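You operate a simulated robot arm through the tools that you are given. There is no shell and no other tool. Be economical: measure what you need, move in short steps, check, and stop when the job is done.

The job below is to be done with a simulated two-armed robot. You get a single attempt, and the scene is never put back.

Task
Fill the jug to the green line from the water bottle, holding the bottle to unscrew and cap it.
Fine: bottle back where it stood, jug left in its place. Set down upright: water bottle.
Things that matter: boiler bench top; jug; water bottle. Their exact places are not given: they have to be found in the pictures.

It is judged by the outcome, as a careful person would: the job done as asked, and still so three seconds after it is handed in. It fails if anything else is knocked over, pushed out of place, dropped, spilled or broken. Lids that push on must go on centred and level and be pressed home; caps that screw on are set level and turned clockwise until they are tight.

Robot
Two 6-joint arms with two-finger parallel grippers on one trunk, on a base that drives. Base frame: it is fixed to the floor where the robot stands at the start and does not move with it; the origin is under the middle of the robot, x ahead of it, y to its left, z up; the surface under the hand at the start is at about z = 800. Lengths are in mm, angles in degrees, forces in N, time in s.
The left shoulder is at the start at [60, 187, 1197], the right one opposite. With the tool pointing down near the work surface each hand reaches from about 100 to 600 mm from the robot's upright axis, wherever it stands, measured 20 degrees to its own side. Places, roughly: boiler bench top [500, 200, 800]. Payload 1.57 kg a hand.
The TCP of each hand is the grasp point between the finger pads, 30 mm short of the fingertips. In the tool frame z runs along the fingers and y along their closing line. Largest opening 110 mm; finger width 24, thickness 12; the body of the gripper, 48 by 112 mm, starts 78 mm behind the TCP.
Orientation is that of the tool frame in the base frame, as a unit quaternion [x, y, z, w]. With the fingers straight down and closing along the base's y, the tool's x points along the base's -x, its y along +y and its z along -z.

Tools
- The arms move only by the tool drive_tool. It takes "left_commands", "right_commands" or both (then of equal length, played together; a hand with none holds still); each is a list of rows, each a list of 3 entries, a list of its own where there are three numbers: the shift along the tool's x, y, z in cm, then the turn, a rotation vector about the tool's x, y, z in degrees, then the closure, from 0 (fully open) to 1 (shut). In form: [[[tx, ty, tz], [ax, ay, az], jaw], ...]. A call has 1 to 12 rows; each row is the pose to reach, as a shift and turn from the pose commanded when the call began, along the tool's axes at that moment. Rows are played at 5 a second. More than 50 mm and 8.6 degrees between two rows, or a gripper value outside its range, and nothing of the call is played. Where a pose cannot be reached the arm comes as near as it can. A force on the tool above 40 N (or 10 N above the force at the start of the call, whichever is more), or a blocked arm, ends the call early, and 0.2 s more pass. The fingers move at their own pace (about 153 mm/s each) and stop on an object; they squeeze with about 32 N. The grip force told is the motor's: it shows also when the fingers shut on nothing. Time passes only in rows, and 0.2 s behind the last, so rows that repeat a pose let the fingers close. It gives the time, the measured TCP pose, the force on the tool (base axes), the opening and the grip force at its end, in the units of the frame above (readings bear some noise), with the torque about the TCP (base axes, N m) and any sound that the robot's microphone picked up.
- Cameras (640 x 400 px; columns grow to the right, rows downward): "scene" is now at [9.9, 12.4, 1730.6]; the picture's right is [0.20, -0.98, 0.00], its down [-0.82, -0.17, -0.54] and it looks along [0.53, 0.11, -0.84] (base axes); focal length 295 px, centre (320, 200). "left" rides on the left gripper at [70, -16, -141] in its tool frame; the picture's right is [0.23, 0.97, 0.00], its down [-0.86, 0.20, -0.48] and it looks along [-0.47, 0.11, 0.88] (tool axes); focal length 222 px, centre (320, 200). "right" rides on the right gripper at [70, 16, -141] in its tool frame; the picture's right is [-0.23, 0.97, 0.00], its down [-0.86, -0.20, -0.48] and it looks along [-0.47, -0.11, 0.88] (tool axes); focal length 222 px, centre (320, 200).
- grab_frame(camera): a new picture of that camera. It takes no simulated time.
- lift_body(by): slides the trunk up (or, below 0, down) by that many mm; the arms and the scene camera ride with it, the base frame stays. It gives what a move gives, with no picture.
- base_move(legs): drives the robot by 1 to 6 legs, each [ahead, left, turn to the left] in mm, mm and degrees, along the robot's own axes; the way and the turn of a leg run together, so that a leg with both is an arc; at most 1500 mm and 180 degrees a leg. The arms and the cameras ride along, it lands a little off, and it stops where it bumps. It gives what a move gives.
- turn_head(pan, tilt): turns the head with the scene camera to pan (to the left, within 86 degrees either way) and tilt (down, from -29 to 69), counted from straight ahead of the robot. It gives what a move gives.
- point_at(camera, pixels): for up to 12 pixels [column, row] of the newest picture of that camera ("zoom" is the newest enlarged one), the place [x, y, z] in the base frame of the surface seen there, good to about 2 mm. It takes no simulated time.
- inspect(camera, box): a new picture of the part [left, top, right, bottom] of that camera's present view, enlarged. It takes no simulated time.
- job_done(): hands the job in; it is judged then, once.

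Go step by step. Measure first, check grasps and placings, and put right what went wrong. The budget is 80 turns and 78 pictures, counting those below and the enlarged ones. Unless the task says otherwise, let go and move clear before handing in, and close with one line.

The tools are called after "Request:" by a JSON object that holds its "name" and its "arguments". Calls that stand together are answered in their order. drive_tool: Moves the arms, as the interface text tells. Its arguments: {"type":"object","properties":{"left_commands":{"type":"array"},"right_commands":{"type":"array"}},"required":[]} The other tools are called the same way: lift_body (by) slides the trunk up or down; base_move (legs) drives the base; turn_head (pan, tilt) turns the head that bears the scene camera; grab_frame (camera) takes a picture; point_at (camera, pixels) gives the place of the surface under pixels of a picture; inspect (camera, box) takes an enlarged picture of a part of a camera's view; job_done () hands the job in.

At the start:

```text
clock: 0.0
left_eef_pos: [388.9, 384.3, 1273.4]
left_ee_rot: [0.0, 1.0, 0.0, 0.001]
left_wrist_force: [-0.9, -0.5, 0.1]
left_moment: [0.0, -0.01, 0.01]
left_grip_width: 110.1
left_grip_force: 0.1
right_eef_pos: [405.1, 0.2, 1308.1]
right_ee_rot: [-0.001, 1.0, 0.0, 0.0]
right_wrist_force: [-0.4, -0.1, 0.1]
right_moment: [-0.03, 0.03, 0.0]
right_grip_width: 110.0
right_grip_force: 0.1
trunk travel left (down, up): [-825.0, 165.0]
robot x, y, heading: [-0.1, 1.3, 0.1]
head pan, tilt: [11.4, 57.3]
```

scene: 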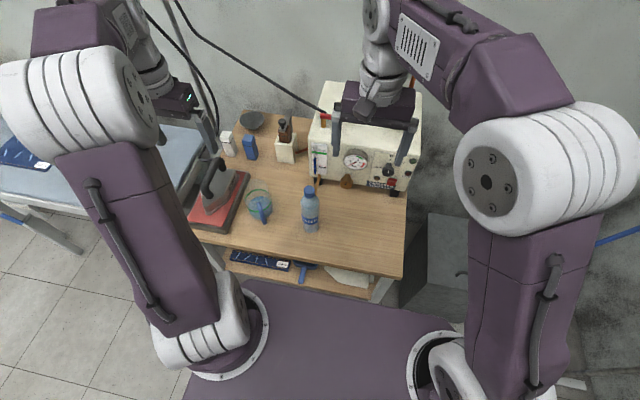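
right: 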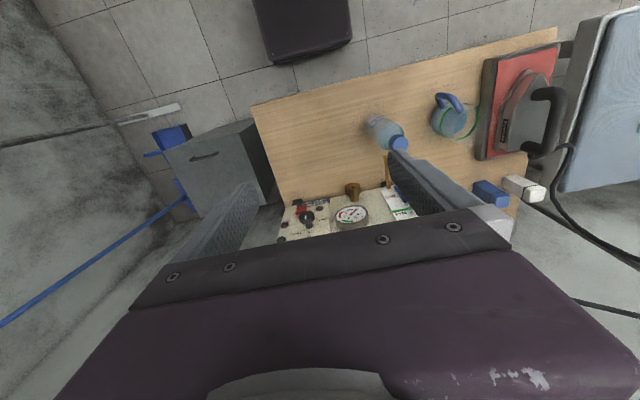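
left: 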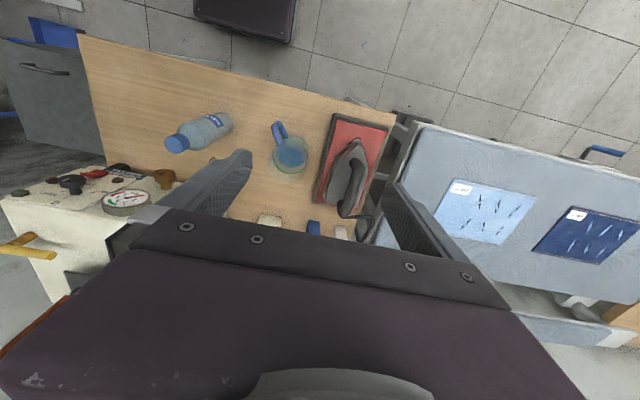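

The scene shows the bottle near (310,210) and the jug near (259,203). I'll enlarge and measure both.

Request:
{"name": "inspect", "arguments": {"camera": "scene", "box": [220, 150, 360, 240]}}

Request:
{"name": "point_at", "arguments": {"camera": "scene", "pixels": [[309, 189], [310, 205], [310, 228], [259, 205], [250, 192], [270, 220], [290, 225], [340, 220], [262, 212]]}}

Request:
{"name": "inspect", "arguments": {"camera": "left", "box": [150, 90, 350, 215]}}

```text
4.44 times, centred on (290, 195) of scene
```

zoom: 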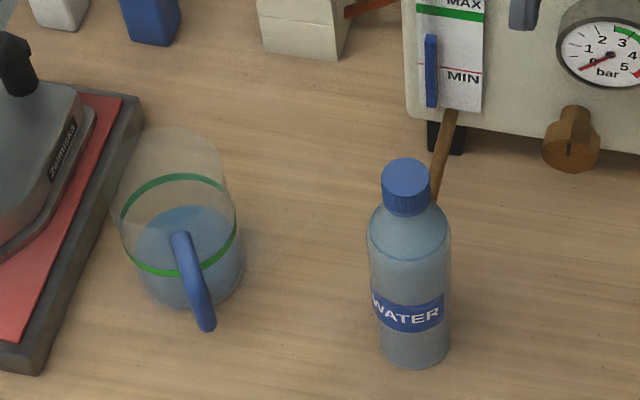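

```text
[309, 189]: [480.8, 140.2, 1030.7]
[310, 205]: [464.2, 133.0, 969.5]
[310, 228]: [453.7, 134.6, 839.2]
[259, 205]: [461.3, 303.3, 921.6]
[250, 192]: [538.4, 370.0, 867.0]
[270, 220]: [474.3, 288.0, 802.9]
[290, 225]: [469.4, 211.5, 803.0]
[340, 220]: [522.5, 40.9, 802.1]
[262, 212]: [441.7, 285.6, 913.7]
```

```text
3.20 times, centred on (250, 152) of left
```

zoom: 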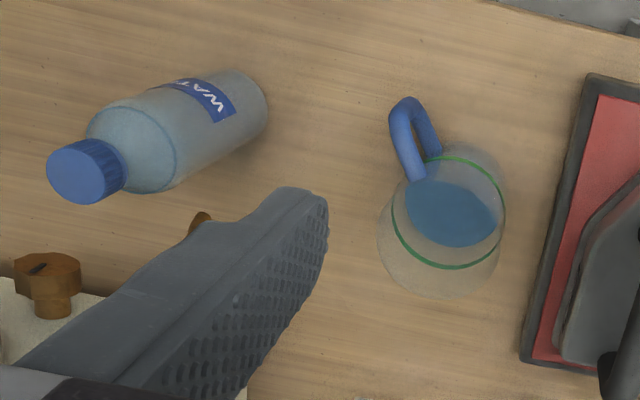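

The left zoom is the newest, so I'll measure the jug and bottle on it. Then I'll take a tighter scene zoom.

Request:
{"name": "point_at", "arguments": {"camera": "zoom", "pixels": [[80, 172], [110, 175], [55, 165], [95, 200], [240, 90], [160, 140], [405, 105], [415, 140], [450, 215], [440, 295], [385, 240], [505, 205]]}}

Request:
{"name": "inspect", "arguments": {"camera": "scene", "box": [230, 165, 335, 240]}}

```text
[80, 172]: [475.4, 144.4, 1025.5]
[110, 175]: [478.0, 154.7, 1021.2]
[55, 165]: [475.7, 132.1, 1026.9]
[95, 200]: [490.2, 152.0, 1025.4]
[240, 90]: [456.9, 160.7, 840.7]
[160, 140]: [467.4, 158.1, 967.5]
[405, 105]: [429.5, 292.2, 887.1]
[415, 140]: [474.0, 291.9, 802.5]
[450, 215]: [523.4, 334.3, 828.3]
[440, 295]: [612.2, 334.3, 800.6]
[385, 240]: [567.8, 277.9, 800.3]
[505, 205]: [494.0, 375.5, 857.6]
```

```text
5.33 times, centred on (282, 202) of scene
```

zoom: 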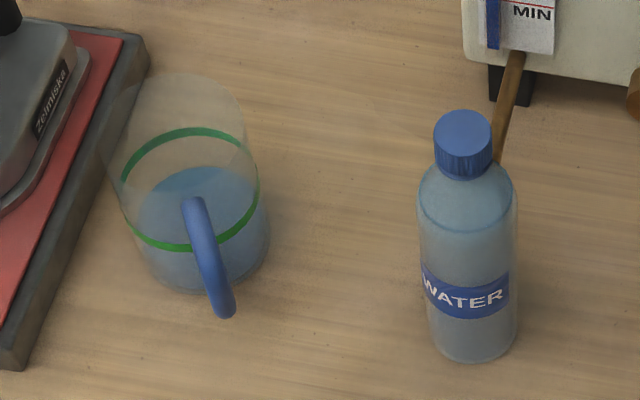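

Request:
{"name": "point_at", "arguments": {"camera": "zoom", "pixels": [[463, 114], [463, 146], [437, 128], [490, 128], [424, 225], [514, 225], [468, 240], [195, 200], [220, 300], [163, 245], [188, 130], [122, 180]]}}

Request:
{"name": "point_at", "arguments": {"camera": "zoom", "pixels": [[258, 190], [195, 175], [200, 275], [175, 78], [235, 100], [465, 175], [465, 350], [150, 270], [235, 235], [130, 240], [225, 285], [190, 255]]}}

```text
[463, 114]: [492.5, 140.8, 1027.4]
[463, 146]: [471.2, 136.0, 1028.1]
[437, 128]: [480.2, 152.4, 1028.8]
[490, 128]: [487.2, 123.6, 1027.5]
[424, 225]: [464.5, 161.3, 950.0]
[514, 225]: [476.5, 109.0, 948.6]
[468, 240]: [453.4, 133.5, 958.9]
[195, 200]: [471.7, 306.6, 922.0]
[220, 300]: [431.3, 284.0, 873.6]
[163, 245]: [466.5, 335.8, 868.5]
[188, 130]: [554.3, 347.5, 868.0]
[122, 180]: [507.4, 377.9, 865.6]
```

```text
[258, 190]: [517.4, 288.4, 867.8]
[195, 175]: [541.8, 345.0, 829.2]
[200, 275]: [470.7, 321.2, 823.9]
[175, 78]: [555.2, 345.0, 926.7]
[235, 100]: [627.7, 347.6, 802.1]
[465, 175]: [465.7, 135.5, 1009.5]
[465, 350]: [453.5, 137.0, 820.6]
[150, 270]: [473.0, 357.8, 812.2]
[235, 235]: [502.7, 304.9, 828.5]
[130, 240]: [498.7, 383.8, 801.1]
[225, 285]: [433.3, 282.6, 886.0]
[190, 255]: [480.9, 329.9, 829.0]
```

The jug is centred at about (511,334) with radius 45. Its green line is at z≈868 and the water at z≈829. The bottle is at about (481,137), radius 27, with its cap top at 1028. I'll check the surroundings before I drive a little left.

Request:
{"name": "point_at", "arguments": {"camera": "scene", "pixels": [[195, 232], [75, 250], [185, 150], [402, 276], [230, 265], [240, 330], [316, 185], [317, 150], [346, 182], [355, 160], [215, 180], [180, 200]]}}

Request:
{"name": "point_at", "arguments": {"camera": "zoom", "pixels": [[498, 155], [520, 60], [495, 90], [530, 95], [630, 100], [140, 50], [10, 360]]}}

```text
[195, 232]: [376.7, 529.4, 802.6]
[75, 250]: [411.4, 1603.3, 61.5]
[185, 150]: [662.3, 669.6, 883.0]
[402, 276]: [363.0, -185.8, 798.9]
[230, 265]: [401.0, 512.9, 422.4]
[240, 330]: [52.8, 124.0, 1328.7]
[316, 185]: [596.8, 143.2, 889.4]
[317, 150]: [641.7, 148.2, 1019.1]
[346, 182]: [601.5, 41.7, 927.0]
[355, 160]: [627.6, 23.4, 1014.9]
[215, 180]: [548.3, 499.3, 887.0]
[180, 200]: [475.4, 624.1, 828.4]
```

```text
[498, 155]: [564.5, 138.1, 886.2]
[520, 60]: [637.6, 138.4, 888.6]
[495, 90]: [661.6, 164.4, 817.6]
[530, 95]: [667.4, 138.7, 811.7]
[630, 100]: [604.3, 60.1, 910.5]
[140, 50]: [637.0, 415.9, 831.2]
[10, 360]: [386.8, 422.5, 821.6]
```

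There's a lever at (≤565,138,886) and the bench front edge is at x≈363, and the left side is clear. I'll drive 130 mm left.

Request:
{"name": "base_move", "arguments": {"legs": [[0, 130, 0]]}}

```text
clock: 1.3
left_eef_pos: [391.1, 512.8, 1274.5]
left_ee_rot: [0.002, 1.0, 0.001, 0.001]
left_wrist_force: [0.1, 0.1, -0.1]
left_moment: [0.06, -0.03, 0.01]
left_grip_width: 110.0
left_grip_force: 0.0
right_eef_pos: [406.2, 129.2, 1308.0]
right_ee_rot: [0.001, 1.0, 0.002, 0.001]
right_wrist_force: [-0.7, -0.9, 0.7]
right_moment: [0.03, 0.03, 0.02]
right_grip_width: 110.1
right_grip_force: 0.1
trunk travel left (down, up): [-825.0, 165.0]
robot x, y, heading: [2.0, 132.1, -0.1]
head pan, tilt: [11.4, 57.3]
```

The base is at y=132 now. I'll pitch the right hand forward and bring it down to about (400,137,1120).

Request:
{"name": "drive_tool", "arguments": {"right_commands": [[[0, 0.1, 1.5], [0, -7.5, 0], 0], [[0, 0.1, 3], [0, -15, 0], 0], [[0, 0.2, 4.5], [0, -22.5, 0], 0], [[0, 0.3, 6], [0, -30, 0], 0], [[0, 0.3, 7.5], [0, -37.5, 0], 0], [[0, 0.4, 9], [0, -45, 0], 0], [[0, 0.5, 10.5], [0, -52.5, 0], 0], [[0, 0.5, 12], [0, -60, 0], 0], [[0, 0.6, 13.5], [0, -67.5, 0], 0], [[0, 0.7, 15], [0, -75, 0], 0], [[0, 0.7, 17], [0, -82.5, 0], 0], [[0, 0.8, 19], [0, -90, 0], 0]]}}

```text
clock: 3.9
left_eef_pos: [392.2, 518.3, 1272.2]
left_ee_rot: [0.001, 1.0, -0.001, 0.0]
left_wrist_force: [0.2, -0.1, -0.7]
left_moment: [-0.02, 0.04, 0.0]
left_grip_width: 109.9
left_grip_force: 0.0
right_eef_pos: [452.0, 237.4, 1159.2]
right_ee_rot: [-0.003, 0.709, -0.012, 0.705]
right_wrist_force: [-0.4, 0.7, -1.3]
right_moment: [0.02, -0.05, -0.01]
right_grip_width: 110.0
right_grip_force: 0.1
right hand out of reach, approached as far as the arm can: row 9, 10, 11, 12
trunk travel left (down, up): [-825.0, 165.0]
robot x, y, heading: [3.3, 128.4, 0.1]
head pan, tilt: [11.4, 57.3]
```

The arm is too folded for the forward-pointing pose, because the right shoulder is too close to the target. I'll shift the base back 50 mm and right 80 mm to open it up.

Request:
{"name": "base_move", "arguments": {"legs": [[-50, -80, 0]]}}

```text
clock: 5.0
left_eef_pos: [343.1, 439.7, 1272.5]
left_ee_rot: [0.0, 1.0, -0.001, 0.0]
left_wrist_force: [0.6, 0.3, 0.0]
left_moment: [0.01, 0.01, 0.01]
left_grip_width: 109.7
left_grip_force: 0.1
right_eef_pos: [403.0, 158.7, 1159.1]
right_ee_rot: [-0.002, 0.71, -0.013, 0.704]
right_wrist_force: [-0.7, 0.2, 0.5]
right_moment: [-0.01, 0.01, -0.02]
right_grip_width: 110.0
right_grip_force: 0.0
trunk travel left (down, up): [-825.0, 165.0]
robot x, y, heading: [-46.5, 55.9, -0.0]
head pan, tilt: [11.4, 57.3]
```

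I'll send a zero-shift row to see where the commanded pose now sits.

Request:
{"name": "drive_tool", "arguments": {"right_commands": [[[0, 0, 0], [0, 0, 0], 0], [[1, 0, 0], [0, 0, 0], 0]]}}

```text
clock: 5.6
left_eef_pos: [340.5, 438.9, 1272.5]
left_ee_rot: [0.0, 1.0, -0.001, 0.0]
left_wrist_force: [0.4, 0.1, -0.6]
left_moment: [-0.01, 0.02, 0.01]
left_grip_width: 110.0
left_grip_force: 0.0
right_eef_pos: [401.5, 159.3, 1149.6]
right_ee_rot: [-0.002, 0.71, -0.016, 0.704]
right_wrist_force: [-0.4, -0.3, 0.0]
right_moment: [0.01, -0.02, 0.0]
right_grip_width: 109.9
right_grip_force: 0.0
trunk travel left (down, up): [-825.0, 165.0]
robot x, y, heading: [-49.1, 53.9, -0.0]
head pan, tilt: [11.4, 57.3]
```

The shifts count from the actual pose. I'll straighten the small tilt and come down in front of the bottle to (408,137,920).

Request:
{"name": "drive_tool", "arguments": {"right_commands": [[[2.3, -0.4, 0], [0, 0, 0.5], 0], [[4.6, -0.8, 0], [-0.5, 0, 1], 0], [[7, -1.2, 0], [-1, 0, 1.5], 0], [[9.5, -1.6, 0], [-1, 0, 1.5], 0], [[12, -2, 0.2], [-1, 0, 1.5], 0], [[14.5, -2.2, 0.4], [-1, 0, 1.5], 0], [[17, -2.2, 0.4], [-1, 0, 1.5], 0], [[19.5, -2.2, 0.4], [-1, 0, 1.5], 0], [[21.5, -2.2, 0.4], [-1, 0, 1.5], 0], [[23, -2.2, 0.4], [-1, 0, 1.5], 0]]}}

Request:
{"name": "grab_frame", "arguments": {"camera": "scene"}}

Request:
{"name": "grab_frame", "arguments": {"camera": "right"}}

```text
clock: 7.5
left_eef_pos: [339.5, 437.8, 1273.1]
left_ee_rot: [0.001, 1.0, -0.001, 0.0]
left_wrist_force: [0.6, -0.6, -0.2]
left_moment: [-0.01, -0.03, 0.0]
left_grip_width: 109.9
left_grip_force: 0.0
right_eef_pos: [441.8, 210.7, 1028.8]
right_ee_rot: [0.056, 0.675, 0.058, 0.733]
right_wrist_force: [-0.3, -0.9, 0.6]
right_moment: [-0.01, -0.01, -0.04]
right_grip_width: 110.2
right_grip_force: 0.0
right hand out of reach, approached as far as the arm can: row 1, 2, 3, 4, 5, 6, 7, 8, 9
trunk travel left (down, up): [-825.0, 165.0]
robot x, y, heading: [-49.1, 55.6, 0.0]
head pan, tilt: [11.4, 57.3]
stopped in row 9 (right hand): the arm was blocked; the commanded pose is now the measured one
```

```text
71 pictures are left
```

scene: 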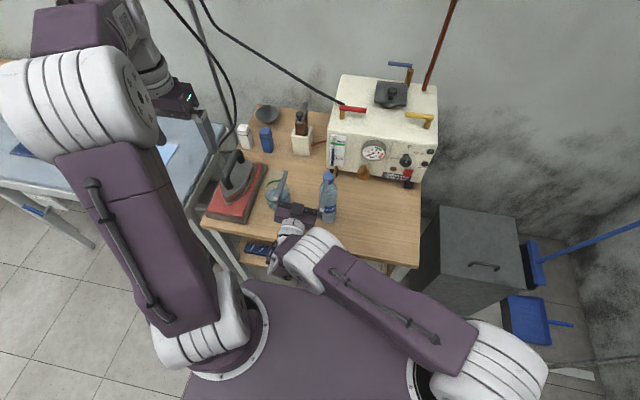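

```text
70 pictures are left
```

right: 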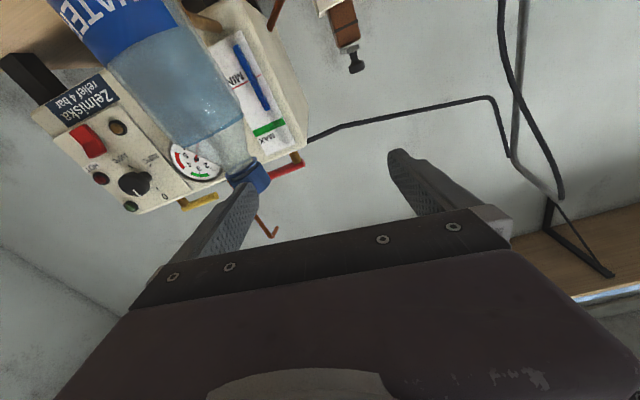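

The forward-pointing pose is blocked with the hand at (442,211,1029), right beside the cap. I'll rise straight up first. Then I'll yaw the hand left so it can come at the bottle from the right side, which suits this arm better.

Request:
{"name": "drive_tool", "arguments": {"right_commands": [[[-3.7, 0.6, 0.3], [0, 0, 0], 0], [[-7.4, 1.2, 0.6], [0, 0, 0], 0], [[-11, 1.8, 0.9], [0, 0, 0], 0], [[-14.7, 2.4, 1.2], [0, 0, 0], 0], [[-15.0, 0.3, 1.0], [-7.9, 1.3, 0.7], 0], [[-15.4, -1.8, 0.9], [-15.8, 2.6, 1.4], 0], [[-15.8, -3.9, 0.7], [-23.6, 3.9, 2], 0], [[-16.1, -6, 0.6], [-31.5, 5.1, 2.7], 0], [[-16.5, -8.1, 0.5], [-39.4, 6.4, 3.3], 0], [[-16.8, -10.2, 0.3], [-47.2, 7.7, 4], 0], [[-17.2, -12.3, 0.2], [-55, 9, 4.6], 0], [[-17.5, -14.4, 0.1], [-62.9, 10.2, 5.3], 0]]}}

Request:
{"name": "grab_frame", "arguments": {"camera": "scene"}}

```text
clock: 10.1
left_eef_pos: [337.6, 432.1, 1277.3]
left_ee_rot: [0.001, 1.0, 0.002, 0.003]
left_wrist_force: [-0.4, -0.4, -0.1]
left_moment: [0.04, -0.05, 0.0]
left_grip_width: 109.8
left_grip_force: 0.1
right_eef_pos: [253.0, 247.5, 1329.2]
right_ee_rot: [-0.317, 0.633, 0.284, 0.647]
right_wrist_force: [-0.7, -0.3, -0.4]
right_moment: [-0.02, -0.01, -0.01]
right_grip_width: 110.0
right_grip_force: 0.1
right hand out of reach, approached as far as the arm can: row 1, 2, 5, 6, 7, 8, 9, 10, 11, 12
trunk travel left (down, up): [-825.0, 165.0]
robot x, y, heading: [-49.1, 49.5, 0.2]
head pan, tilt: [11.4, 57.3]
```

```text
69 pictures are left
```

scene: 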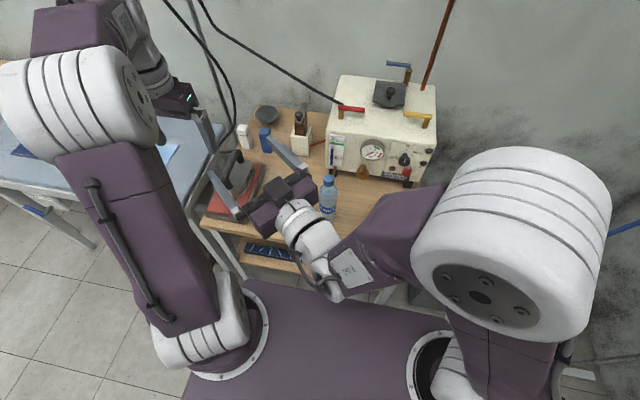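

The hand ended folded at (253,247,1329). I'll swing it outward first, then over to about (470,120,1180), pointing left-forward and pitched 20° down.

Request:
{"name": "drive_tool", "arguments": {"right_commands": [[[1.4, -2.2, 1.9], [0, 0, 0], 0], [[2.8, -4.3, 3.8], [0, 0, 0], 0], [[4.2, -6.5, 5.7], [0, 0, 0], 0], [[5.7, -8.7, 7.7], [0, 0, 0], 0], [[7.1, -10.8, 9.6], [0, 0, 0], 0], [[8.5, -13, 11.5], [0, 0, 0], 0], [[9.8, -14.9, 10.3], [-4, 4, 0], 0], [[11, -16.7, 9], [-8, 8, 0], 0], [[12.3, -18.6, 7.8], [-12, 12, 0], 0], [[13.6, -20.4, 6.6], [-16, 16, 0], 0], [[14.8, -22.3, 5.3], [-20, 20, 0], 0], [[16.1, -24.1, 4.1], [-20, 20, 0], 0]]}}

```text
clock: 12.4
left_eef_pos: [338.8, 436.9, 1275.3]
left_ee_rot: [0.001, 1.0, 0.001, 0.0]
left_wrist_force: [-0.6, -0.8, 0.3]
left_moment: [-0.02, 0.0, 0.02]
left_grip_width: 110.1
left_grip_force: 0.1
right_eef_pos: [226.5, 304.9, 1227.6]
right_ee_rot: [-0.405, 0.699, 0.259, 0.53]
right_wrist_force: [1.5, 0.6, 1.5]
right_moment: [-0.05, 0.05, 0.15]
right_grip_width: 110.0
right_grip_force: 0.0
right hand out of reach, approached as far as the arm can: row 1, 2, 3, 4, 5, 6, 7, 8, 9, 10, 11
trunk travel left (down, up): [-825.0, 165.0]
robot x, y, heading: [-48.8, 54.2, 0.2]
head pan, tilt: [11.4, 57.3]
stopped in row 11 (right hand): the force on the tool passed its limit at 153 N (the readings are from after the stop); the commanded pose is now the measured one
```

It stopped on a 153 N contact at (226,305,1228), most likely against the left arm. I'll look.

Request:
{"name": "grab_frame", "arguments": {"camera": "scene"}}

Request:
{"name": "grab_frame", "arguments": {"camera": "left"}}

Request:
{"name": "grab_frame", "arguments": {"camera": "right"}}

```text
68 pictures are left
```

scene: 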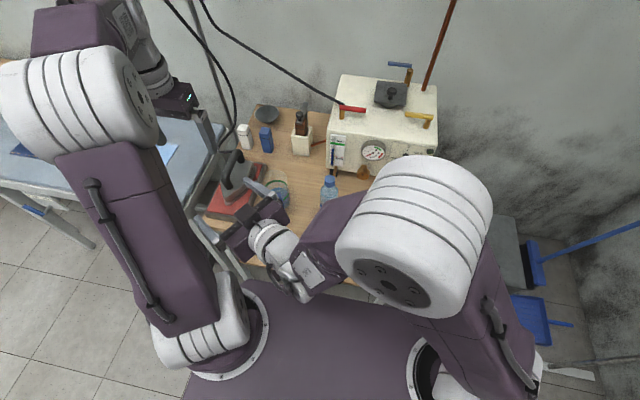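

```text
67 pictures are left
```

left: 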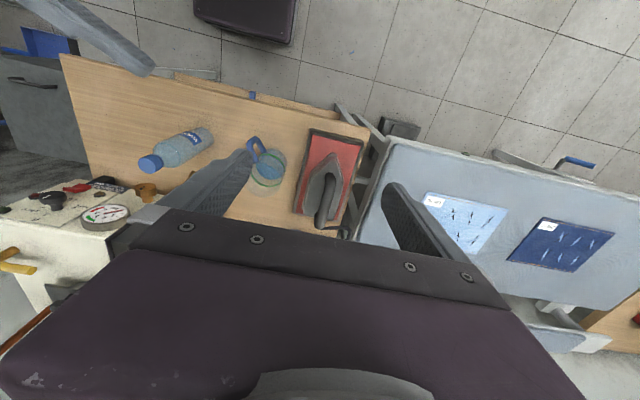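

```text
66 pictures are left
```

right: 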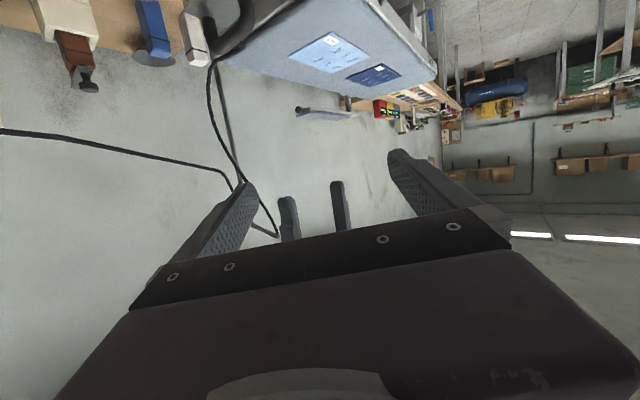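

Nothing on the bench was disturbed, and the right arm is folded near the left fingers. I'll unfold it by returning to a tool-down pose away from the left hand.

Request:
{"name": "drive_tool", "arguments": {"right_commands": [[[-0.1, -2.6, -0.9], [0, 7.2, 0], 0], [[-0.2, -5.2, -1.7], [0, 14.4, 0], 0], [[-0.3, -7.8, -2.6], [0, 21.6, 0], 0], [[-0.4, -10.4, -3.4], [0, 28.8, 0], 0], [[-0.5, -13, -4.3], [0, 36, 0], 0], [[-0.5, -15.6, -5.2], [0, 43.2, 0], 0], [[-0.6, -18.2, -6], [0, 50.4, 0], 0], [[-0.7, -20.8, -6.9], [0, 57.6, 0], 0], [[-0.8, -23.4, -7.7], [0, 64.8, 0], 0], [[-0.9, -26, -8.6], [0, 72, 0], 0], [[-0.9, -26, -8.6], [0, 72, 0], 0]]}}

Request:
{"name": "grab_frame", "arguments": {"camera": "scene"}}

```text
clock: 14.8
left_eef_pos: [339.5, 438.3, 1274.3]
left_ee_rot: [0.0, 1.0, 0.0, 0.001]
left_wrist_force: [0.2, 0.6, -0.2]
left_moment: [-0.04, -0.02, 0.0]
left_grip_width: 110.2
left_grip_force: 0.0
right_eef_pos: [380.2, 72.0, 1227.6]
right_ee_rot: [-0.484, 0.863, 0.096, 0.112]
right_wrist_force: [0.2, 0.1, -0.2]
right_moment: [-0.03, -0.04, 0.02]
right_grip_width: 110.0
right_grip_force: 0.1
right hand out of reach, approached as far as the arm can: row 1, 2, 3, 5, 6, 7, 8, 9, 10, 11
trunk travel left (down, up): [-825.0, 165.0]
robot x, y, heading: [-52.0, 51.8, -0.1]
head pan, tilt: [11.4, 57.3]
```

```text
65 pictures are left
```

scene: 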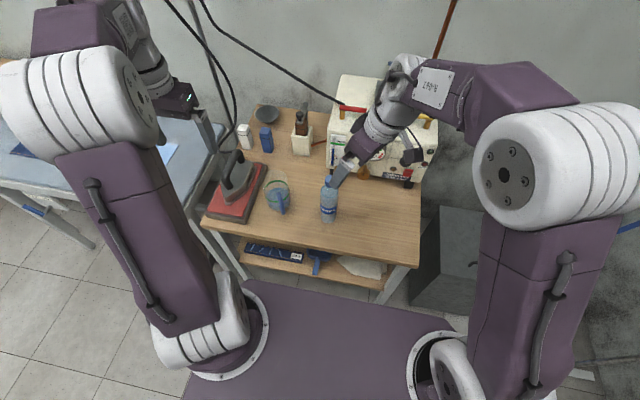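

The right arm is now in a good elbow-up pose, with the hand at (380,72,1228) pointing nearly down. I'll shift the base back 20 mm and right 50 mm for room, then approach with the hand pitched about 30° below horizontal.

Request:
{"name": "base_move", "arguments": {"legs": [[-20, -50, 0]]}}

```text
clock: 15.8
left_eef_pos: [322.6, 396.2, 1269.2]
left_ee_rot: [0.0, 1.0, -0.004, -0.001]
left_wrist_force: [1.0, 0.5, -0.2]
left_moment: [-0.07, 0.03, -0.02]
left_grip_width: 110.0
left_grip_force: 0.1
right_eef_pos: [364.2, 31.1, 1225.1]
right_ee_rot: [-0.484, 0.863, 0.095, 0.109]
right_wrist_force: [0.4, 1.0, 0.4]
right_moment: [-0.09, 0.05, 0.04]
right_grip_width: 110.1
right_grip_force: 0.1
trunk travel left (down, up): [-825.0, 165.0]
robot x, y, heading: [-71.4, 4.0, -0.2]
head pan, tilt: [11.4, 57.3]
```

I'll pitch up 43° while moving to a hover near (430,50,1120).

Request:
{"name": "drive_tool", "arguments": {"right_commands": [[[-0.3, -0.9, 1.9], [0, -7.2, 0], 0], [[-0.7, -1.8, 3.7], [0, -14.4, 0], 0], [[-1, -2.7, 5.6], [0, -21.6, 0], 0], [[-1.3, -3.5, 7.5], [0, -28.8, 0], 0], [[-1.7, -4.4, 9.3], [0, -36, 0], 0], [[-2, -5.3, 11.2], [0, -43, 0], 0]]}}

```text
clock: 17.2
left_eef_pos: [321.5, 387.4, 1272.7]
left_ee_rot: [0.0, 1.0, 0.0, 0.0]
left_wrist_force: [0.6, -0.2, -1.0]
left_moment: [0.02, 0.05, 0.01]
left_grip_width: 110.1
left_grip_force: 0.1
right_eef_pos: [427.8, 41.8, 1123.3]
right_ee_rot: [-0.414, 0.762, 0.268, 0.42]
right_wrist_force: [0.4, 0.4, 0.0]
right_moment: [0.04, 0.01, -0.01]
right_grip_width: 110.2
right_grip_force: 0.0
trunk travel left (down, up): [-825.0, 165.0]
robot x, y, heading: [-71.6, -0.1, -0.0]
head pan, tilt: [11.4, 57.3]
```

That was reached exactly. Next I'll descend to a pre-grasp about 80 mm short of the bottle, taking out a 4° roll.

Request:
{"name": "drive_tool", "arguments": {"right_commands": [[[2.5, -0.2, 2], [0, 0, -1], 0], [[5.1, -0.4, 4.1], [0, 0, -2], 0], [[7.6, -0.6, 6.1], [0, 0, -3], 0], [[10.1, -0.7, 8.1], [0, 0, -4], 0], [[12.7, -0.9, 10.2], [0, 0, -4], 0], [[15.2, -1.1, 12.2], [0, 0, -4], 0], [[15.2, -1.1, 12.2], [0, 0, -4], 0]]}}

Request:
{"name": "grab_frame", "arguments": {"camera": "right"}}

Request:
{"name": "grab_frame", "arguments": {"camera": "scene"}}

```text
clock: 18.8
left_eef_pos: [319.8, 389.0, 1273.5]
left_ee_rot: [0.0, 1.0, 0.0, 0.001]
left_wrist_force: [0.4, 0.7, -0.8]
left_moment: [-0.02, -0.01, 0.01]
left_grip_width: 110.0
left_grip_force: 0.1
right_eef_pos: [440.1, 67.8, 930.9]
right_ee_rot: [-0.442, 0.747, 0.253, 0.428]
right_wrist_force: [-0.6, -0.4, -0.1]
right_moment: [-0.04, -0.02, -0.02]
right_grip_width: 110.0
right_grip_force: 0.1
trunk travel left (down, up): [-825.0, 165.0]
robot x, y, heading: [-69.9, 4.9, -0.2]
head pan, tilt: [11.4, 57.3]
```

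```text
64 pictures are left
```

right: 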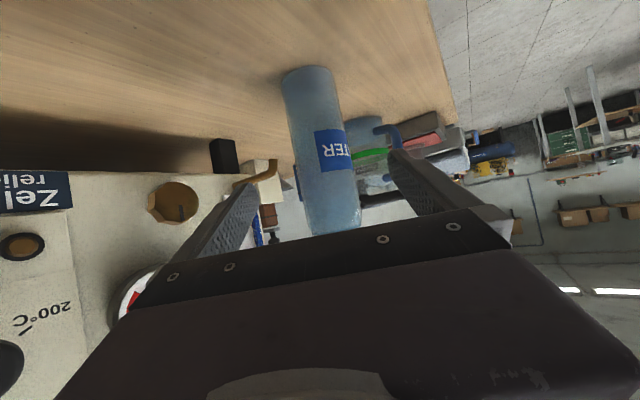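

```text
63 pictures are left
```

scene: 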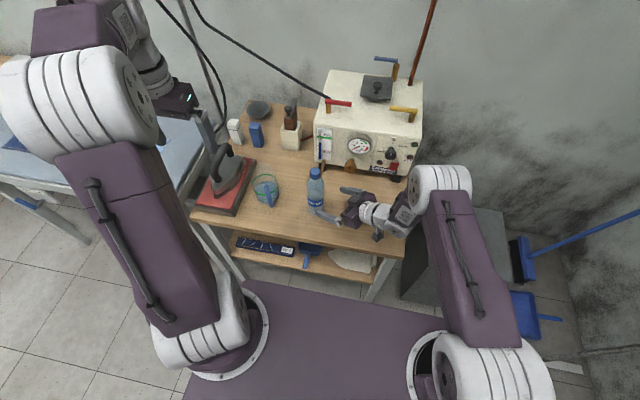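

The hand is now aimed at the bottle with the fingers straddling it, and the hand is level. I'll remeasure the bottle with a zoom before closing in.

Request:
{"name": "inspect", "arguments": {"camera": "scene", "box": [280, 155, 380, 225]}}

Request:
{"name": "point_at", "arguments": {"camera": "right", "pixels": [[305, 75], [290, 100], [335, 100], [310, 150], [330, 200]]}}

```text
5.71 times, centred on (330, 190) of scene
```

zoom: 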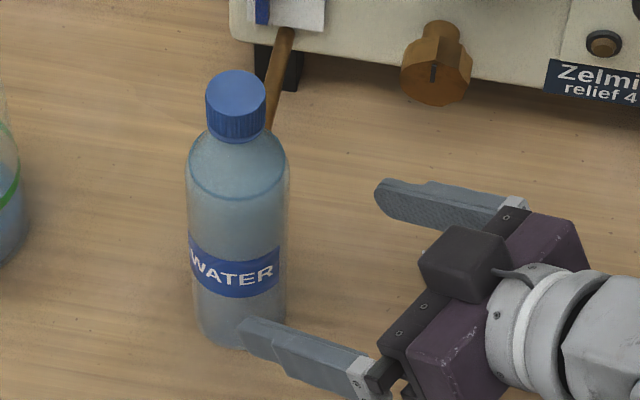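

```text
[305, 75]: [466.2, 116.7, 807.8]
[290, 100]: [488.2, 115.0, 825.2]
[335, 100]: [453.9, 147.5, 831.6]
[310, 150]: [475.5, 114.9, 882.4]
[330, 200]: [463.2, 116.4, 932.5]
```

Request:
{"name": "point_at", "arguments": {"camera": "zoom", "pixels": [[235, 90], [210, 90], [263, 90], [235, 74], [235, 112], [235, 132], [190, 210], [285, 210], [237, 210], [237, 190], [237, 330], [237, 155]]}}

```text
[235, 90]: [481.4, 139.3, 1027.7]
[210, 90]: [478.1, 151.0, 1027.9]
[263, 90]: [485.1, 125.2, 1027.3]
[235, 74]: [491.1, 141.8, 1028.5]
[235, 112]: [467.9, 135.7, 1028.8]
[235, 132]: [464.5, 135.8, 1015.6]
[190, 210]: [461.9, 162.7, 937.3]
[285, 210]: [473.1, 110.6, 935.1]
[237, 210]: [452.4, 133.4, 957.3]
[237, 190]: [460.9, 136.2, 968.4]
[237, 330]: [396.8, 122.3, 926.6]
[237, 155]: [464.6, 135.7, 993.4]
```

The bottle axis is at about (481,137), unchanged. I'll advance onto it at z≈925 and close.

Request:
{"name": "drive_tool", "arguments": {"right_commands": [[[-0.9, -0.06, 1.8], [0, 0, 0], 0], [[-1.8, -0.12, 3.6], [0, 0, 0], 0], [[-2.7, -0.19, 5.5], [0, 0, 0], 0], [[-3.6, -0.25, 7.3], [0, 0, 0], 0], [[-3.6, -0.25, 7.3], [0, 0, 0], 0], [[-3.6, -0.25, 7.3], [0, 0, 0], 0.3], [[-3.6, -0.25, 7.3], [0, 0, 0], 0.45], [[-3.6, -0.25, 7.3], [0, 0, 0], 0.65], [[-3.6, -0.25, 7.3], [0, 0, 0], 0.65]]}}

Request:
{"name": "inspect", "arguments": {"camera": "scene", "box": [270, 150, 380, 225]}}

```text
clock: 20.8
left_eef_pos: [320.3, 387.9, 1273.0]
left_ee_rot: [0.001, 1.0, 0.0, 0.0]
left_wrist_force: [0.3, -0.1, 0.2]
left_moment: [-0.03, 0.02, 0.0]
left_grip_width: 110.0
left_grip_force: 0.0
right_eef_pos: [481.6, 137.4, 925.3]
right_ee_rot: [-0.441, 0.747, 0.252, 0.428]
right_wrist_force: [-1.5, 1.0, 1.0]
right_moment: [0.12, 0.05, 0.04]
right_grip_width: 58.7
right_grip_force: 32.0
trunk travel left (down, up): [-825.0, 165.0]
robot x, y, heading: [-70.8, 4.7, 0.1]
head pan, tilt: [11.4, 57.3]
```

```text
5.33 times, centred on (325, 188) of scene
```

zoom: 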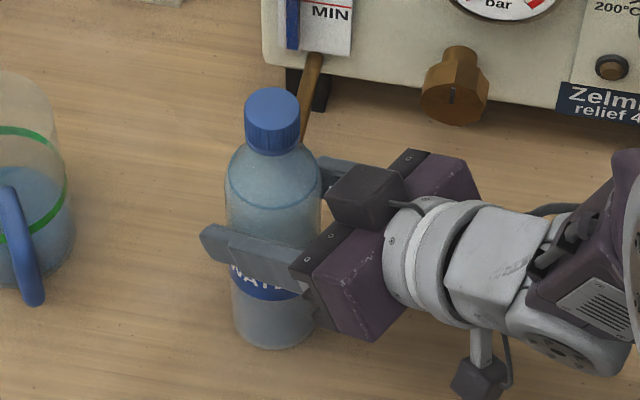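

The bottle is held at width 58.7 and is upright. I'll bring the open left hand above the cap, pre-turned 80° clockwise.

Request:
{"name": "drive_tool", "arguments": {"left_commands": [[[-1.3, -2.1, 1.3], [0, 0, 6.7], 0.3], [[-2.7, -4.2, 2.7], [0, 0, 13.3], 0.3], [[-4, -6.3, 4], [0, 0, 20], 0.3], [[-5.3, -8.3, 5.3], [0, 0, 26.7], 0.3], [[-6.7, -10.4, 6.7], [0, 0, 33.3], 0.3], [[-8, -12.5, 8], [0, 0, 40], 0.3], [[-9.3, -14.6, 9.3], [0, 0, 46.7], 0.3], [[-10.7, -16.7, 10.7], [0, 0, 53.3], 0.3], [[-12, -18.8, 12], [0, 0, 60], 0.3], [[-13.3, -20.8, 13.3], [0, 0, 66.7], 0.3], [[-14.7, -22.9, 14.7], [0, 0, 73.3], 0.3], [[-16, -25, 16], [0, 0, 80], 0.3]]}}

Request:
{"name": "grab_frame", "arguments": {"camera": "left"}}

Request:
{"name": "grab_frame", "arguments": {"camera": "scene"}}

```text
clock: 23.4
left_eef_pos: [480.5, 136.6, 1112.1]
left_ee_rot: [0.644, 0.765, 0.0, -0.001]
left_wrist_force: [0.9, 0.1, 0.6]
left_moment: [0.03, 0.0, 0.04]
left_grip_width: 77.1
left_grip_force: 0.1
right_eef_pos: [482.1, 136.1, 924.3]
right_ee_rot: [-0.441, 0.746, 0.254, 0.429]
right_wrist_force: [-0.3, 0.1, -0.4]
right_moment: [0.09, -0.05, 0.02]
right_grip_width: 58.8
right_grip_force: 31.6
trunk travel left (down, up): [-825.0, 165.0]
robot x, y, heading: [-67.6, 1.2, 0.0]
head pan, tilt: [11.4, 57.3]
```

```text
60 pictures are left
```

left: 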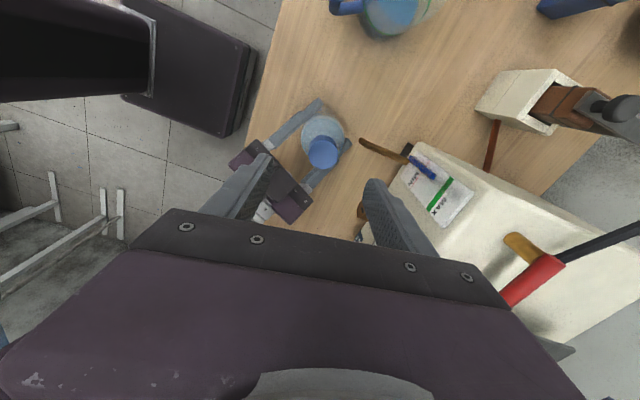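

```text
59 pictures are left
```

scene: 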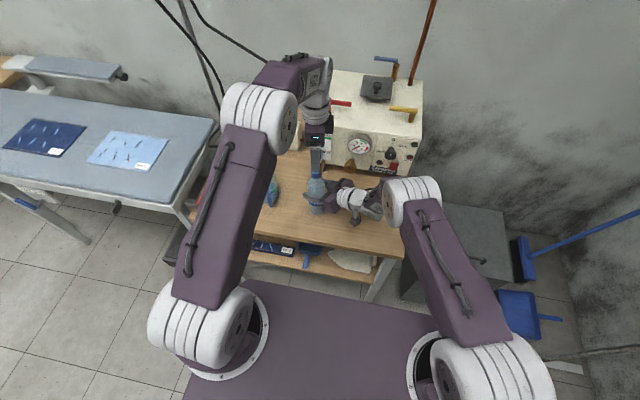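

The left hand is above the cap, and the cap shows at (322,150) in its view. I'll confirm the cap centre there.

Request:
{"name": "point_at", "arguments": {"camera": "left", "pixels": [[323, 151], [311, 152], [335, 152], [323, 138], [322, 163]]}}

```text
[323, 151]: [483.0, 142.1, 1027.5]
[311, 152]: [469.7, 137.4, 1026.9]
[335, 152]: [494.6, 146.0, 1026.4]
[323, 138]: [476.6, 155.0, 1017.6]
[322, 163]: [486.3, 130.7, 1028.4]
```

The cap is centred at about (481,138.5) with its top at 1028. I'll lower the left hand to TCP z≈1038 and close on the cap.

Request:
{"name": "drive_tool", "arguments": {"left_commands": [[[0.1, 0.1, 2.5], [0, 0, 0], 0.3], [[0.2, 0.1, 5], [0, 0, 0], 0.3], [[0.2, 0.1, 7.4], [0, 0, 0], 0.3], [[0.2, 0.1, 7.4], [0, 0, 0], 0.5], [[0.2, 0.1, 7.4], [0, 0, 0], 0.65], [[0.2, 0.1, 7.4], [0, 0, 0], 0.85], [[0.2, 0.1, 7.4], [0, 0, 0], 0.9]]}}

Request:
{"name": "inspect", "arguments": {"camera": "scene", "box": [270, 130, 380, 225]}}

Request:
{"name": "inspect", "arguments": {"camera": "left", "box": [220, 80, 440, 260]}}

```text
clock: 25.0
left_eef_pos: [482.6, 140.7, 1038.5]
left_ee_rot: [0.643, 0.766, 0.001, 0.001]
left_wrist_force: [10.8, 4.5, -2.5]
left_moment: [0.15, -0.24, 0.02]
left_grip_width: 29.9
left_grip_force: 32.1
right_eef_pos: [482.8, 137.6, 924.6]
right_ee_rot: [-0.441, 0.747, 0.253, 0.429]
right_wrist_force: [-9.9, -5.5, 2.5]
right_moment: [0.27, -1.05, 0.0]
right_grip_width: 58.8
right_grip_force: 32.0
trunk travel left (down, up): [-825.0, 165.0]
robot x, y, heading: [-70.8, 1.9, 0.2]
head pan, tilt: [11.4, 57.3]
```

```text
4.21 times, centred on (325, 178) of scene
```

zoom: 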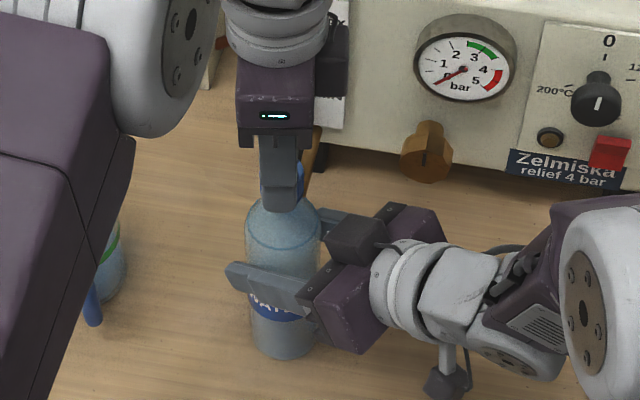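

```text
2.22 times, centred on (330, 170) of left
```

zoom: 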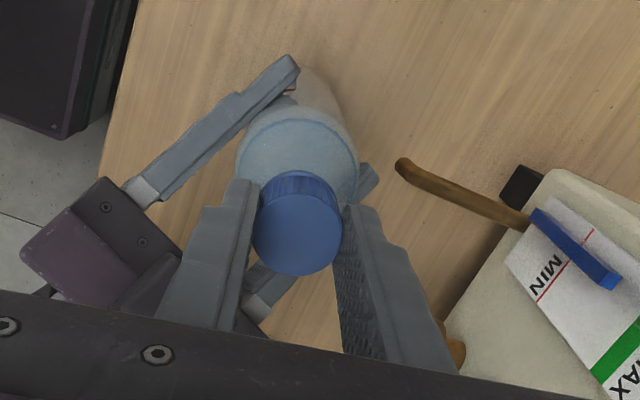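

The cap is gripped at 29.9 mm. I'll shift 1 mm to ease the side force and turn counter-clockwise about 91°, rising slightly.

Request:
{"name": "drive_tool", "arguments": {"left_commands": [[[0, 0.1, 0], [0, 0, -3], 0.9], [[0, 0.1, -0.01], [0, 0, -11], 0.9], [[0, 0.1, -0.01], [0, 0, -19], 0.9], [[0, 0.1, -0.02], [0, 0, -27], 0.9], [[0, 0.1, -0.03], [0, 0, -35], 0.9], [[0, 0.1, -0.03], [0, 0, -43], 0.9], [[0, 0.1, -0.04], [0, 0, -51], 0.9], [[0, 0.1, -0.05], [0, 0, -59], 0.9], [[0, 0.1, -0.05], [0, 0, -67], 0.9], [[0, 0.1, -0.06], [0, 0, -75], 0.9], [[0, 0.1, -0.07], [0, 0, -83], 0.9], [[0, 0.1, -0.07], [0, 0, -91], 0.9]]}}

```text
clock: 27.6
left_eef_pos: [482.5, 140.4, 1040.5]
left_ee_rot: [-0.097, 0.995, -0.002, 0.0]
left_wrist_force: [0.3, -12.0, 1.1]
left_moment: [-0.43, 0.06, -0.03]
left_grip_width: 29.8
left_grip_force: 32.5
right_eef_pos: [482.2, 137.9, 924.3]
right_ee_rot: [-0.441, 0.747, 0.253, 0.429]
right_wrist_force: [0.0, 14.1, 0.1]
right_moment: [-1.01, -0.02, 0.03]
right_grip_width: 59.1
right_grip_force: 32.1
trunk travel left (down, up): [-825.0, 165.0]
robot x, y, heading: [-66.0, 1.9, 0.0]
head pan, tilt: [11.4, 57.3]
```

The yaw is now +11° with low torque, so the cap is turning. I'll correct y by −1.2 mm and turn another 88°.

Request:
{"name": "drive_tool", "arguments": {"left_commands": [[[0, -0.12, 0], [0, 0, -8], 0.9], [[0, -0.12, -0.01], [0, 0, -16], 0.9], [[0, -0.12, -0.01], [0, 0, -24], 0.9], [[0, -0.12, -0.02], [0, 0, -32], 0.9], [[0, -0.12, -0.03], [0, 0, -40], 0.9], [[0, -0.12, -0.03], [0, 0, -48], 0.9], [[0, -0.12, -0.04], [0, 0, -56], 0.9], [[0, -0.12, -0.05], [0, 0, -64], 0.9], [[0, -0.12, -0.05], [0, 0, -72], 0.9], [[0, -0.12, -0.06], [0, 0, -80], 0.9], [[0, -0.12, -0.07], [0, 0, -88], 0.9]]}}

Request:
{"name": "inspect", "arguments": {"camera": "left", "box": [220, 80, 440, 260]}}

```text
clock: 30.0
left_eef_pos: [482.9, 139.2, 1040.8]
left_ee_rot: [0.762, -0.648, 0.001, 0.0]
left_wrist_force: [7.7, -7.4, -0.4]
left_moment: [-0.27, -0.15, -0.01]
left_grip_width: 30.0
left_grip_force: 31.7
right_eef_pos: [481.7, 137.5, 924.3]
right_ee_rot: [-0.441, 0.747, 0.252, 0.429]
right_wrist_force: [-6.5, 7.6, 1.1]
right_moment: [-0.39, -0.96, 0.02]
right_grip_width: 58.7
right_grip_force: 32.0
trunk travel left (down, up): [-825.0, 165.0]
robot x, y, heading: [-72.9, 4.1, 0.0]
head pan, tilt: [11.4, 57.3]
```

```text
2.22 times, centred on (330, 170) of left
```

zoom: 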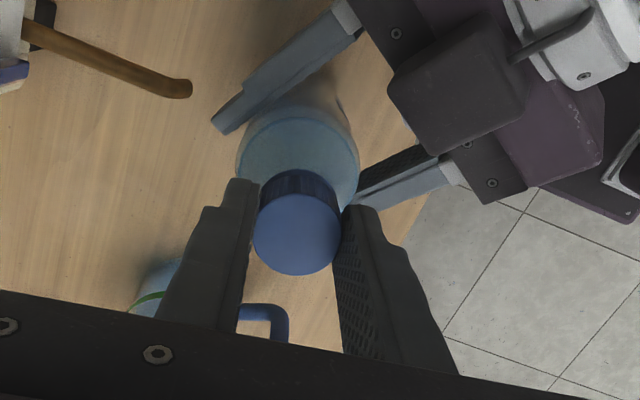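

180° of turning is done and the cap is still held. I'll turn on another 88°, watching for limits.

Request:
{"name": "drive_tool", "arguments": {"left_commands": [[[0, 0, 0], [0, 0, -8], 0.9], [[0, 0, -0.01], [0, 0, -16], 0.9], [[0, 0, -0.01], [0, 0, -24], 0.9], [[0, 0, -0.02], [0, 0, -32], 0.9], [[0, 0, -0.03], [0, 0, -40], 0.9], [[0, 0, -0.03], [0, 0, -48], 0.9], [[0, 0, -0.04], [0, 0, -56], 0.9], [[0, 0, -0.05], [0, 0, -64], 0.9], [[0, 0, -0.05], [0, 0, -72], 0.9], [[0, 0, -0.06], [0, 0, -80], 0.9], [[0, 0, -0.07], [0, 0, -88], 0.9]]}}

Request:
{"name": "inspect", "arguments": {"camera": "scene", "box": [270, 130, 380, 225]}}

```text
clock: 32.4
left_eef_pos: [448.0, 211.1, 1025.4]
left_ee_rot: [0.998, 0.034, 0.018, 0.046]
left_wrist_force: [23.9, -11.3, 16.4]
left_moment: [-0.59, -1.0, -0.01]
left_grip_width: 34.0
left_grip_force: 31.6
left hand out of reach, approached as far as the arm can: row 9, 10, 11
right_eef_pos: [478.5, 137.3, 919.6]
right_ee_rot: [-0.445, 0.747, 0.251, 0.425]
right_wrist_force: [-24.0, 11.1, -20.8]
right_moment: [-1.9, -1.97, 1.45]
right_grip_width: 78.1
right_grip_force: 32.0
trunk travel left (down, up): [-825.0, 165.0]
robot x, y, heading: [-70.3, 1.5, -0.3]
head pan, tilt: [11.4, 57.3]
```

```text
4.21 times, centred on (325, 178) of scene
```

zoom: 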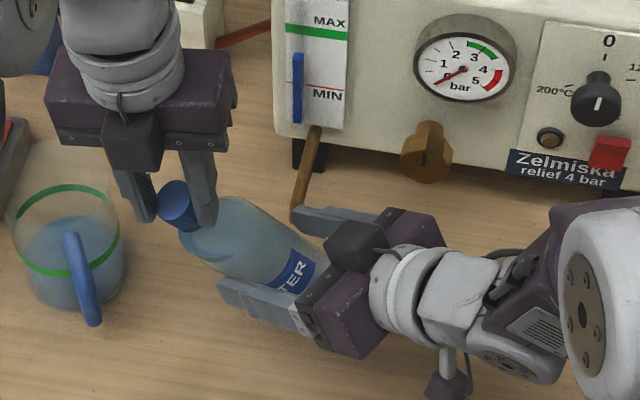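

The left wrist ran out of range at about yaw 170°. It slid to (448,211) and tipped the bottle in the right grip, with the cap still on. I'll look closely before undoing this.

Request:
{"name": "grab_frame", "arguments": {"camera": "left"}}

Request:
{"name": "grab_frame", "arguments": {"camera": "right"}}

Request:
{"name": "inspect", "arguments": {"camera": "scene", "box": [265, 160, 350, 225]}}

```text
54 pictures are left
```

left: 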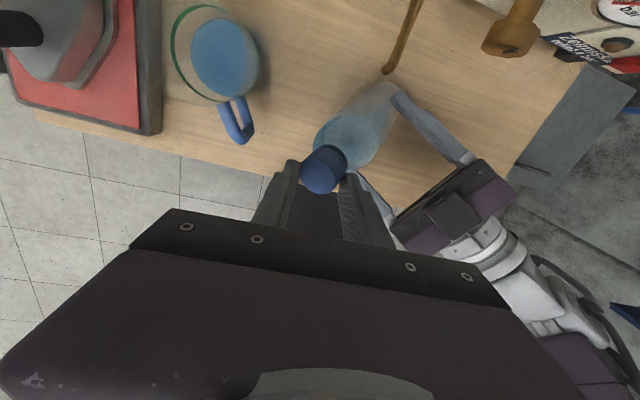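

```text
53 pictures are left
```

right: 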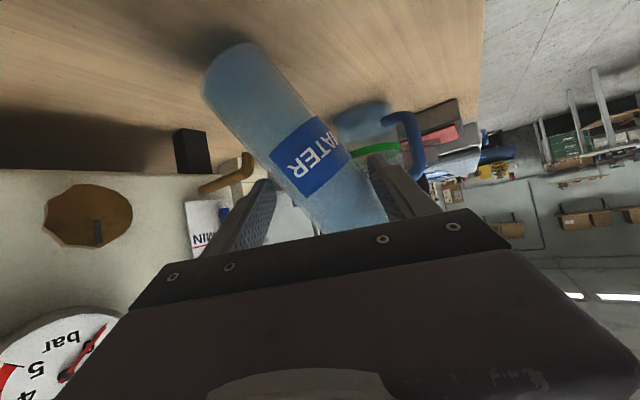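

```text
6.15 times, centred on (308, 192) of scene
```

zoom: 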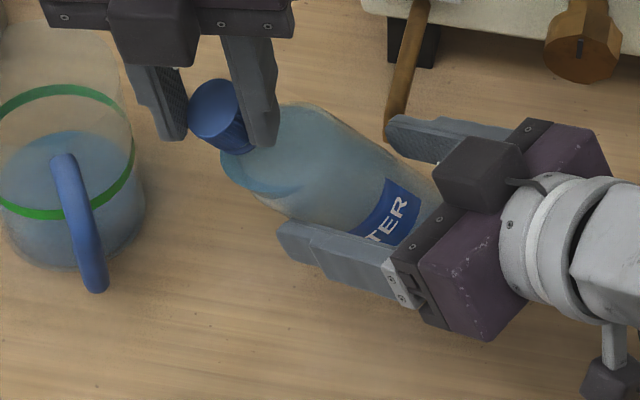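

The cap is still on and there's no spill, with the bottle leaning about 40° between the pads. I'll retrace the arc with the left hand, un-rotating so it swings back upright.

Request:
{"name": "drive_tool", "arguments": {"left_commands": [[[0.4, 1.0, -0.5], [0.7, -0.2, 6], 0.9], [[0.8, 1.95, -0.9], [1.4, -0.5, 13], 0.9], [[1.15, 2.85, -1.2], [2.1, -0.8, 20], 0.9], [[1.5, 3.75, -1.4], [2.8, -1, 27], 0.9], [[1.9, 4.8, -1.4], [3.5, -1.3, 33], 0.9], [[2.3, 5.8, -1.3], [4.2, -1.5, 39], 0.9], [[2.6, 6.8, -1.0], [5, -1.8, 39], 0.9], [[2.9, 7.6, -0.7], [5.3, -1.9, 39], 0.9], [[2.9, 7.6, -0.7], [5.3, -1.9, 39], 0.9]]}}

Request:
{"name": "inspect", "arguments": {"camera": "scene", "box": [265, 140, 365, 225]}}

```text
clock: 34.2
left_eef_pos: [475.3, 139.6, 1042.7]
left_ee_rot: [0.953, -0.302, 0.008, -0.007]
left_wrist_force: [-3.7, -0.1, 13.3]
left_moment: [0.25, -0.09, -0.04]
left_grip_width: 29.7
left_grip_force: 31.5
right_eef_pos: [483.3, 133.8, 924.1]
right_ee_rot: [-0.435, 0.751, 0.25, 0.43]
right_wrist_force: [3.7, -2.2, 2.3]
right_moment: [-0.45, 0.64, 0.01]
right_grip_width: 57.0
right_grip_force: 31.5
trunk travel left (down, up): [-825.0, 165.0]
robot x, y, heading: [-70.3, 2.1, 0.0]
head pan, tilt: [11.4, 57.3]
stopped in row 9 (left hand): the force on the tool passed its limit at 42 N (the readings are from after the stop); the commanded pose is now the measured one
```

```text
4.71 times, centred on (315, 182) of scene
```

zoom: 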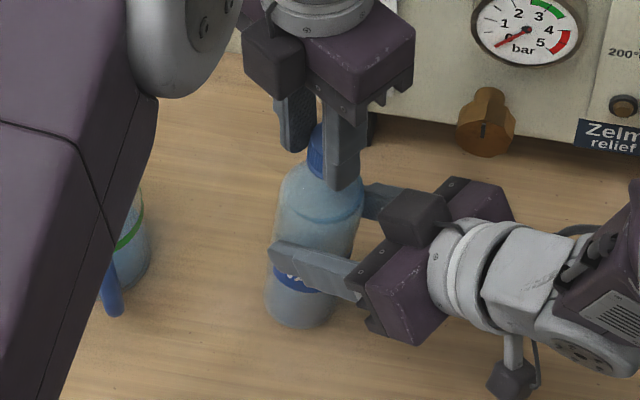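

The bottle is nearly upright again and the grips look normal (29.7 and 57.0). I'll release the cap, raise the left hand, and check the bottle's lean.

Request:
{"name": "drive_tool", "arguments": {"left_commands": [[[0, 0, 0], [0, 0, 0], 0.7], [[0, 0, 0], [0, 0, 0], 0.5], [[0, 0, 0], [0, 0, 0], 0.3], [[0, 0, -2], [0, 0, 0], 0.3], [[0, 0, -4.5], [0, 0, 0], 0.3], [[0, 0, -8], [0, 0, 0], 0.3], [[0, 0, -11], [0, 0, 0], 0.3]]}}

Request:
{"name": "inspect", "arguments": {"camera": "scene", "box": [265, 140, 365, 225]}}

Request:
{"name": "grab_frame", "arguments": {"camera": "right"}}

Request:
{"name": "grab_frame", "arguments": {"camera": "left"}}

```text
clock: 35.8
left_eef_pos: [473.8, 140.4, 1151.2]
left_ee_rot: [0.953, -0.302, 0.008, -0.006]
left_wrist_force: [0.1, 0.5, 0.7]
left_moment: [-0.01, 0.01, -0.01]
left_grip_width: 77.0
left_grip_force: 0.1
right_eef_pos: [484.8, 134.1, 925.4]
right_ee_rot: [-0.436, 0.75, 0.25, 0.431]
right_wrist_force: [-0.8, 1.7, 9.7]
right_moment: [0.24, 0.08, 0.07]
right_grip_width: 57.0
right_grip_force: 31.3
trunk travel left (down, up): [-825.0, 165.0]
robot x, y, heading: [-66.9, 5.7, -0.1]
head pan, tilt: [11.4, 57.3]
```

```text
4.71 times, centred on (315, 182) of scene
```

zoom: 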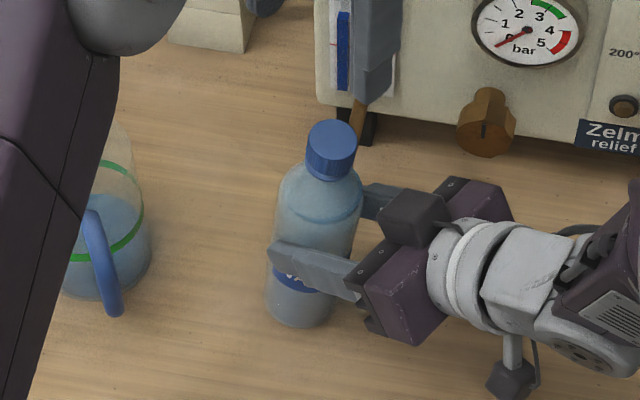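

```text
49 pictures are left
```

right: 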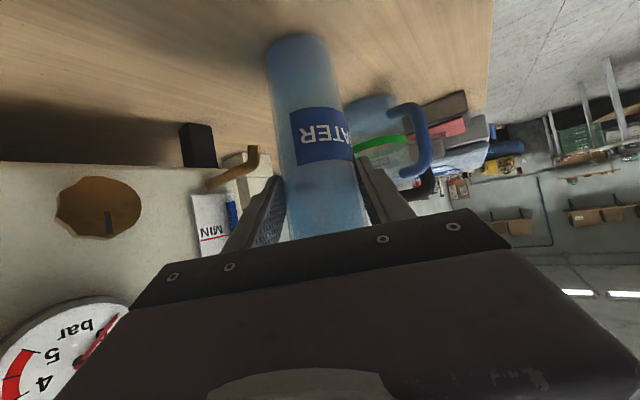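

```text
48 pictures are left
```

left: 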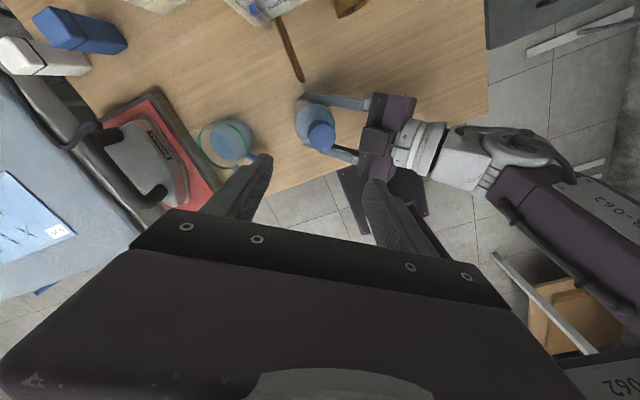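

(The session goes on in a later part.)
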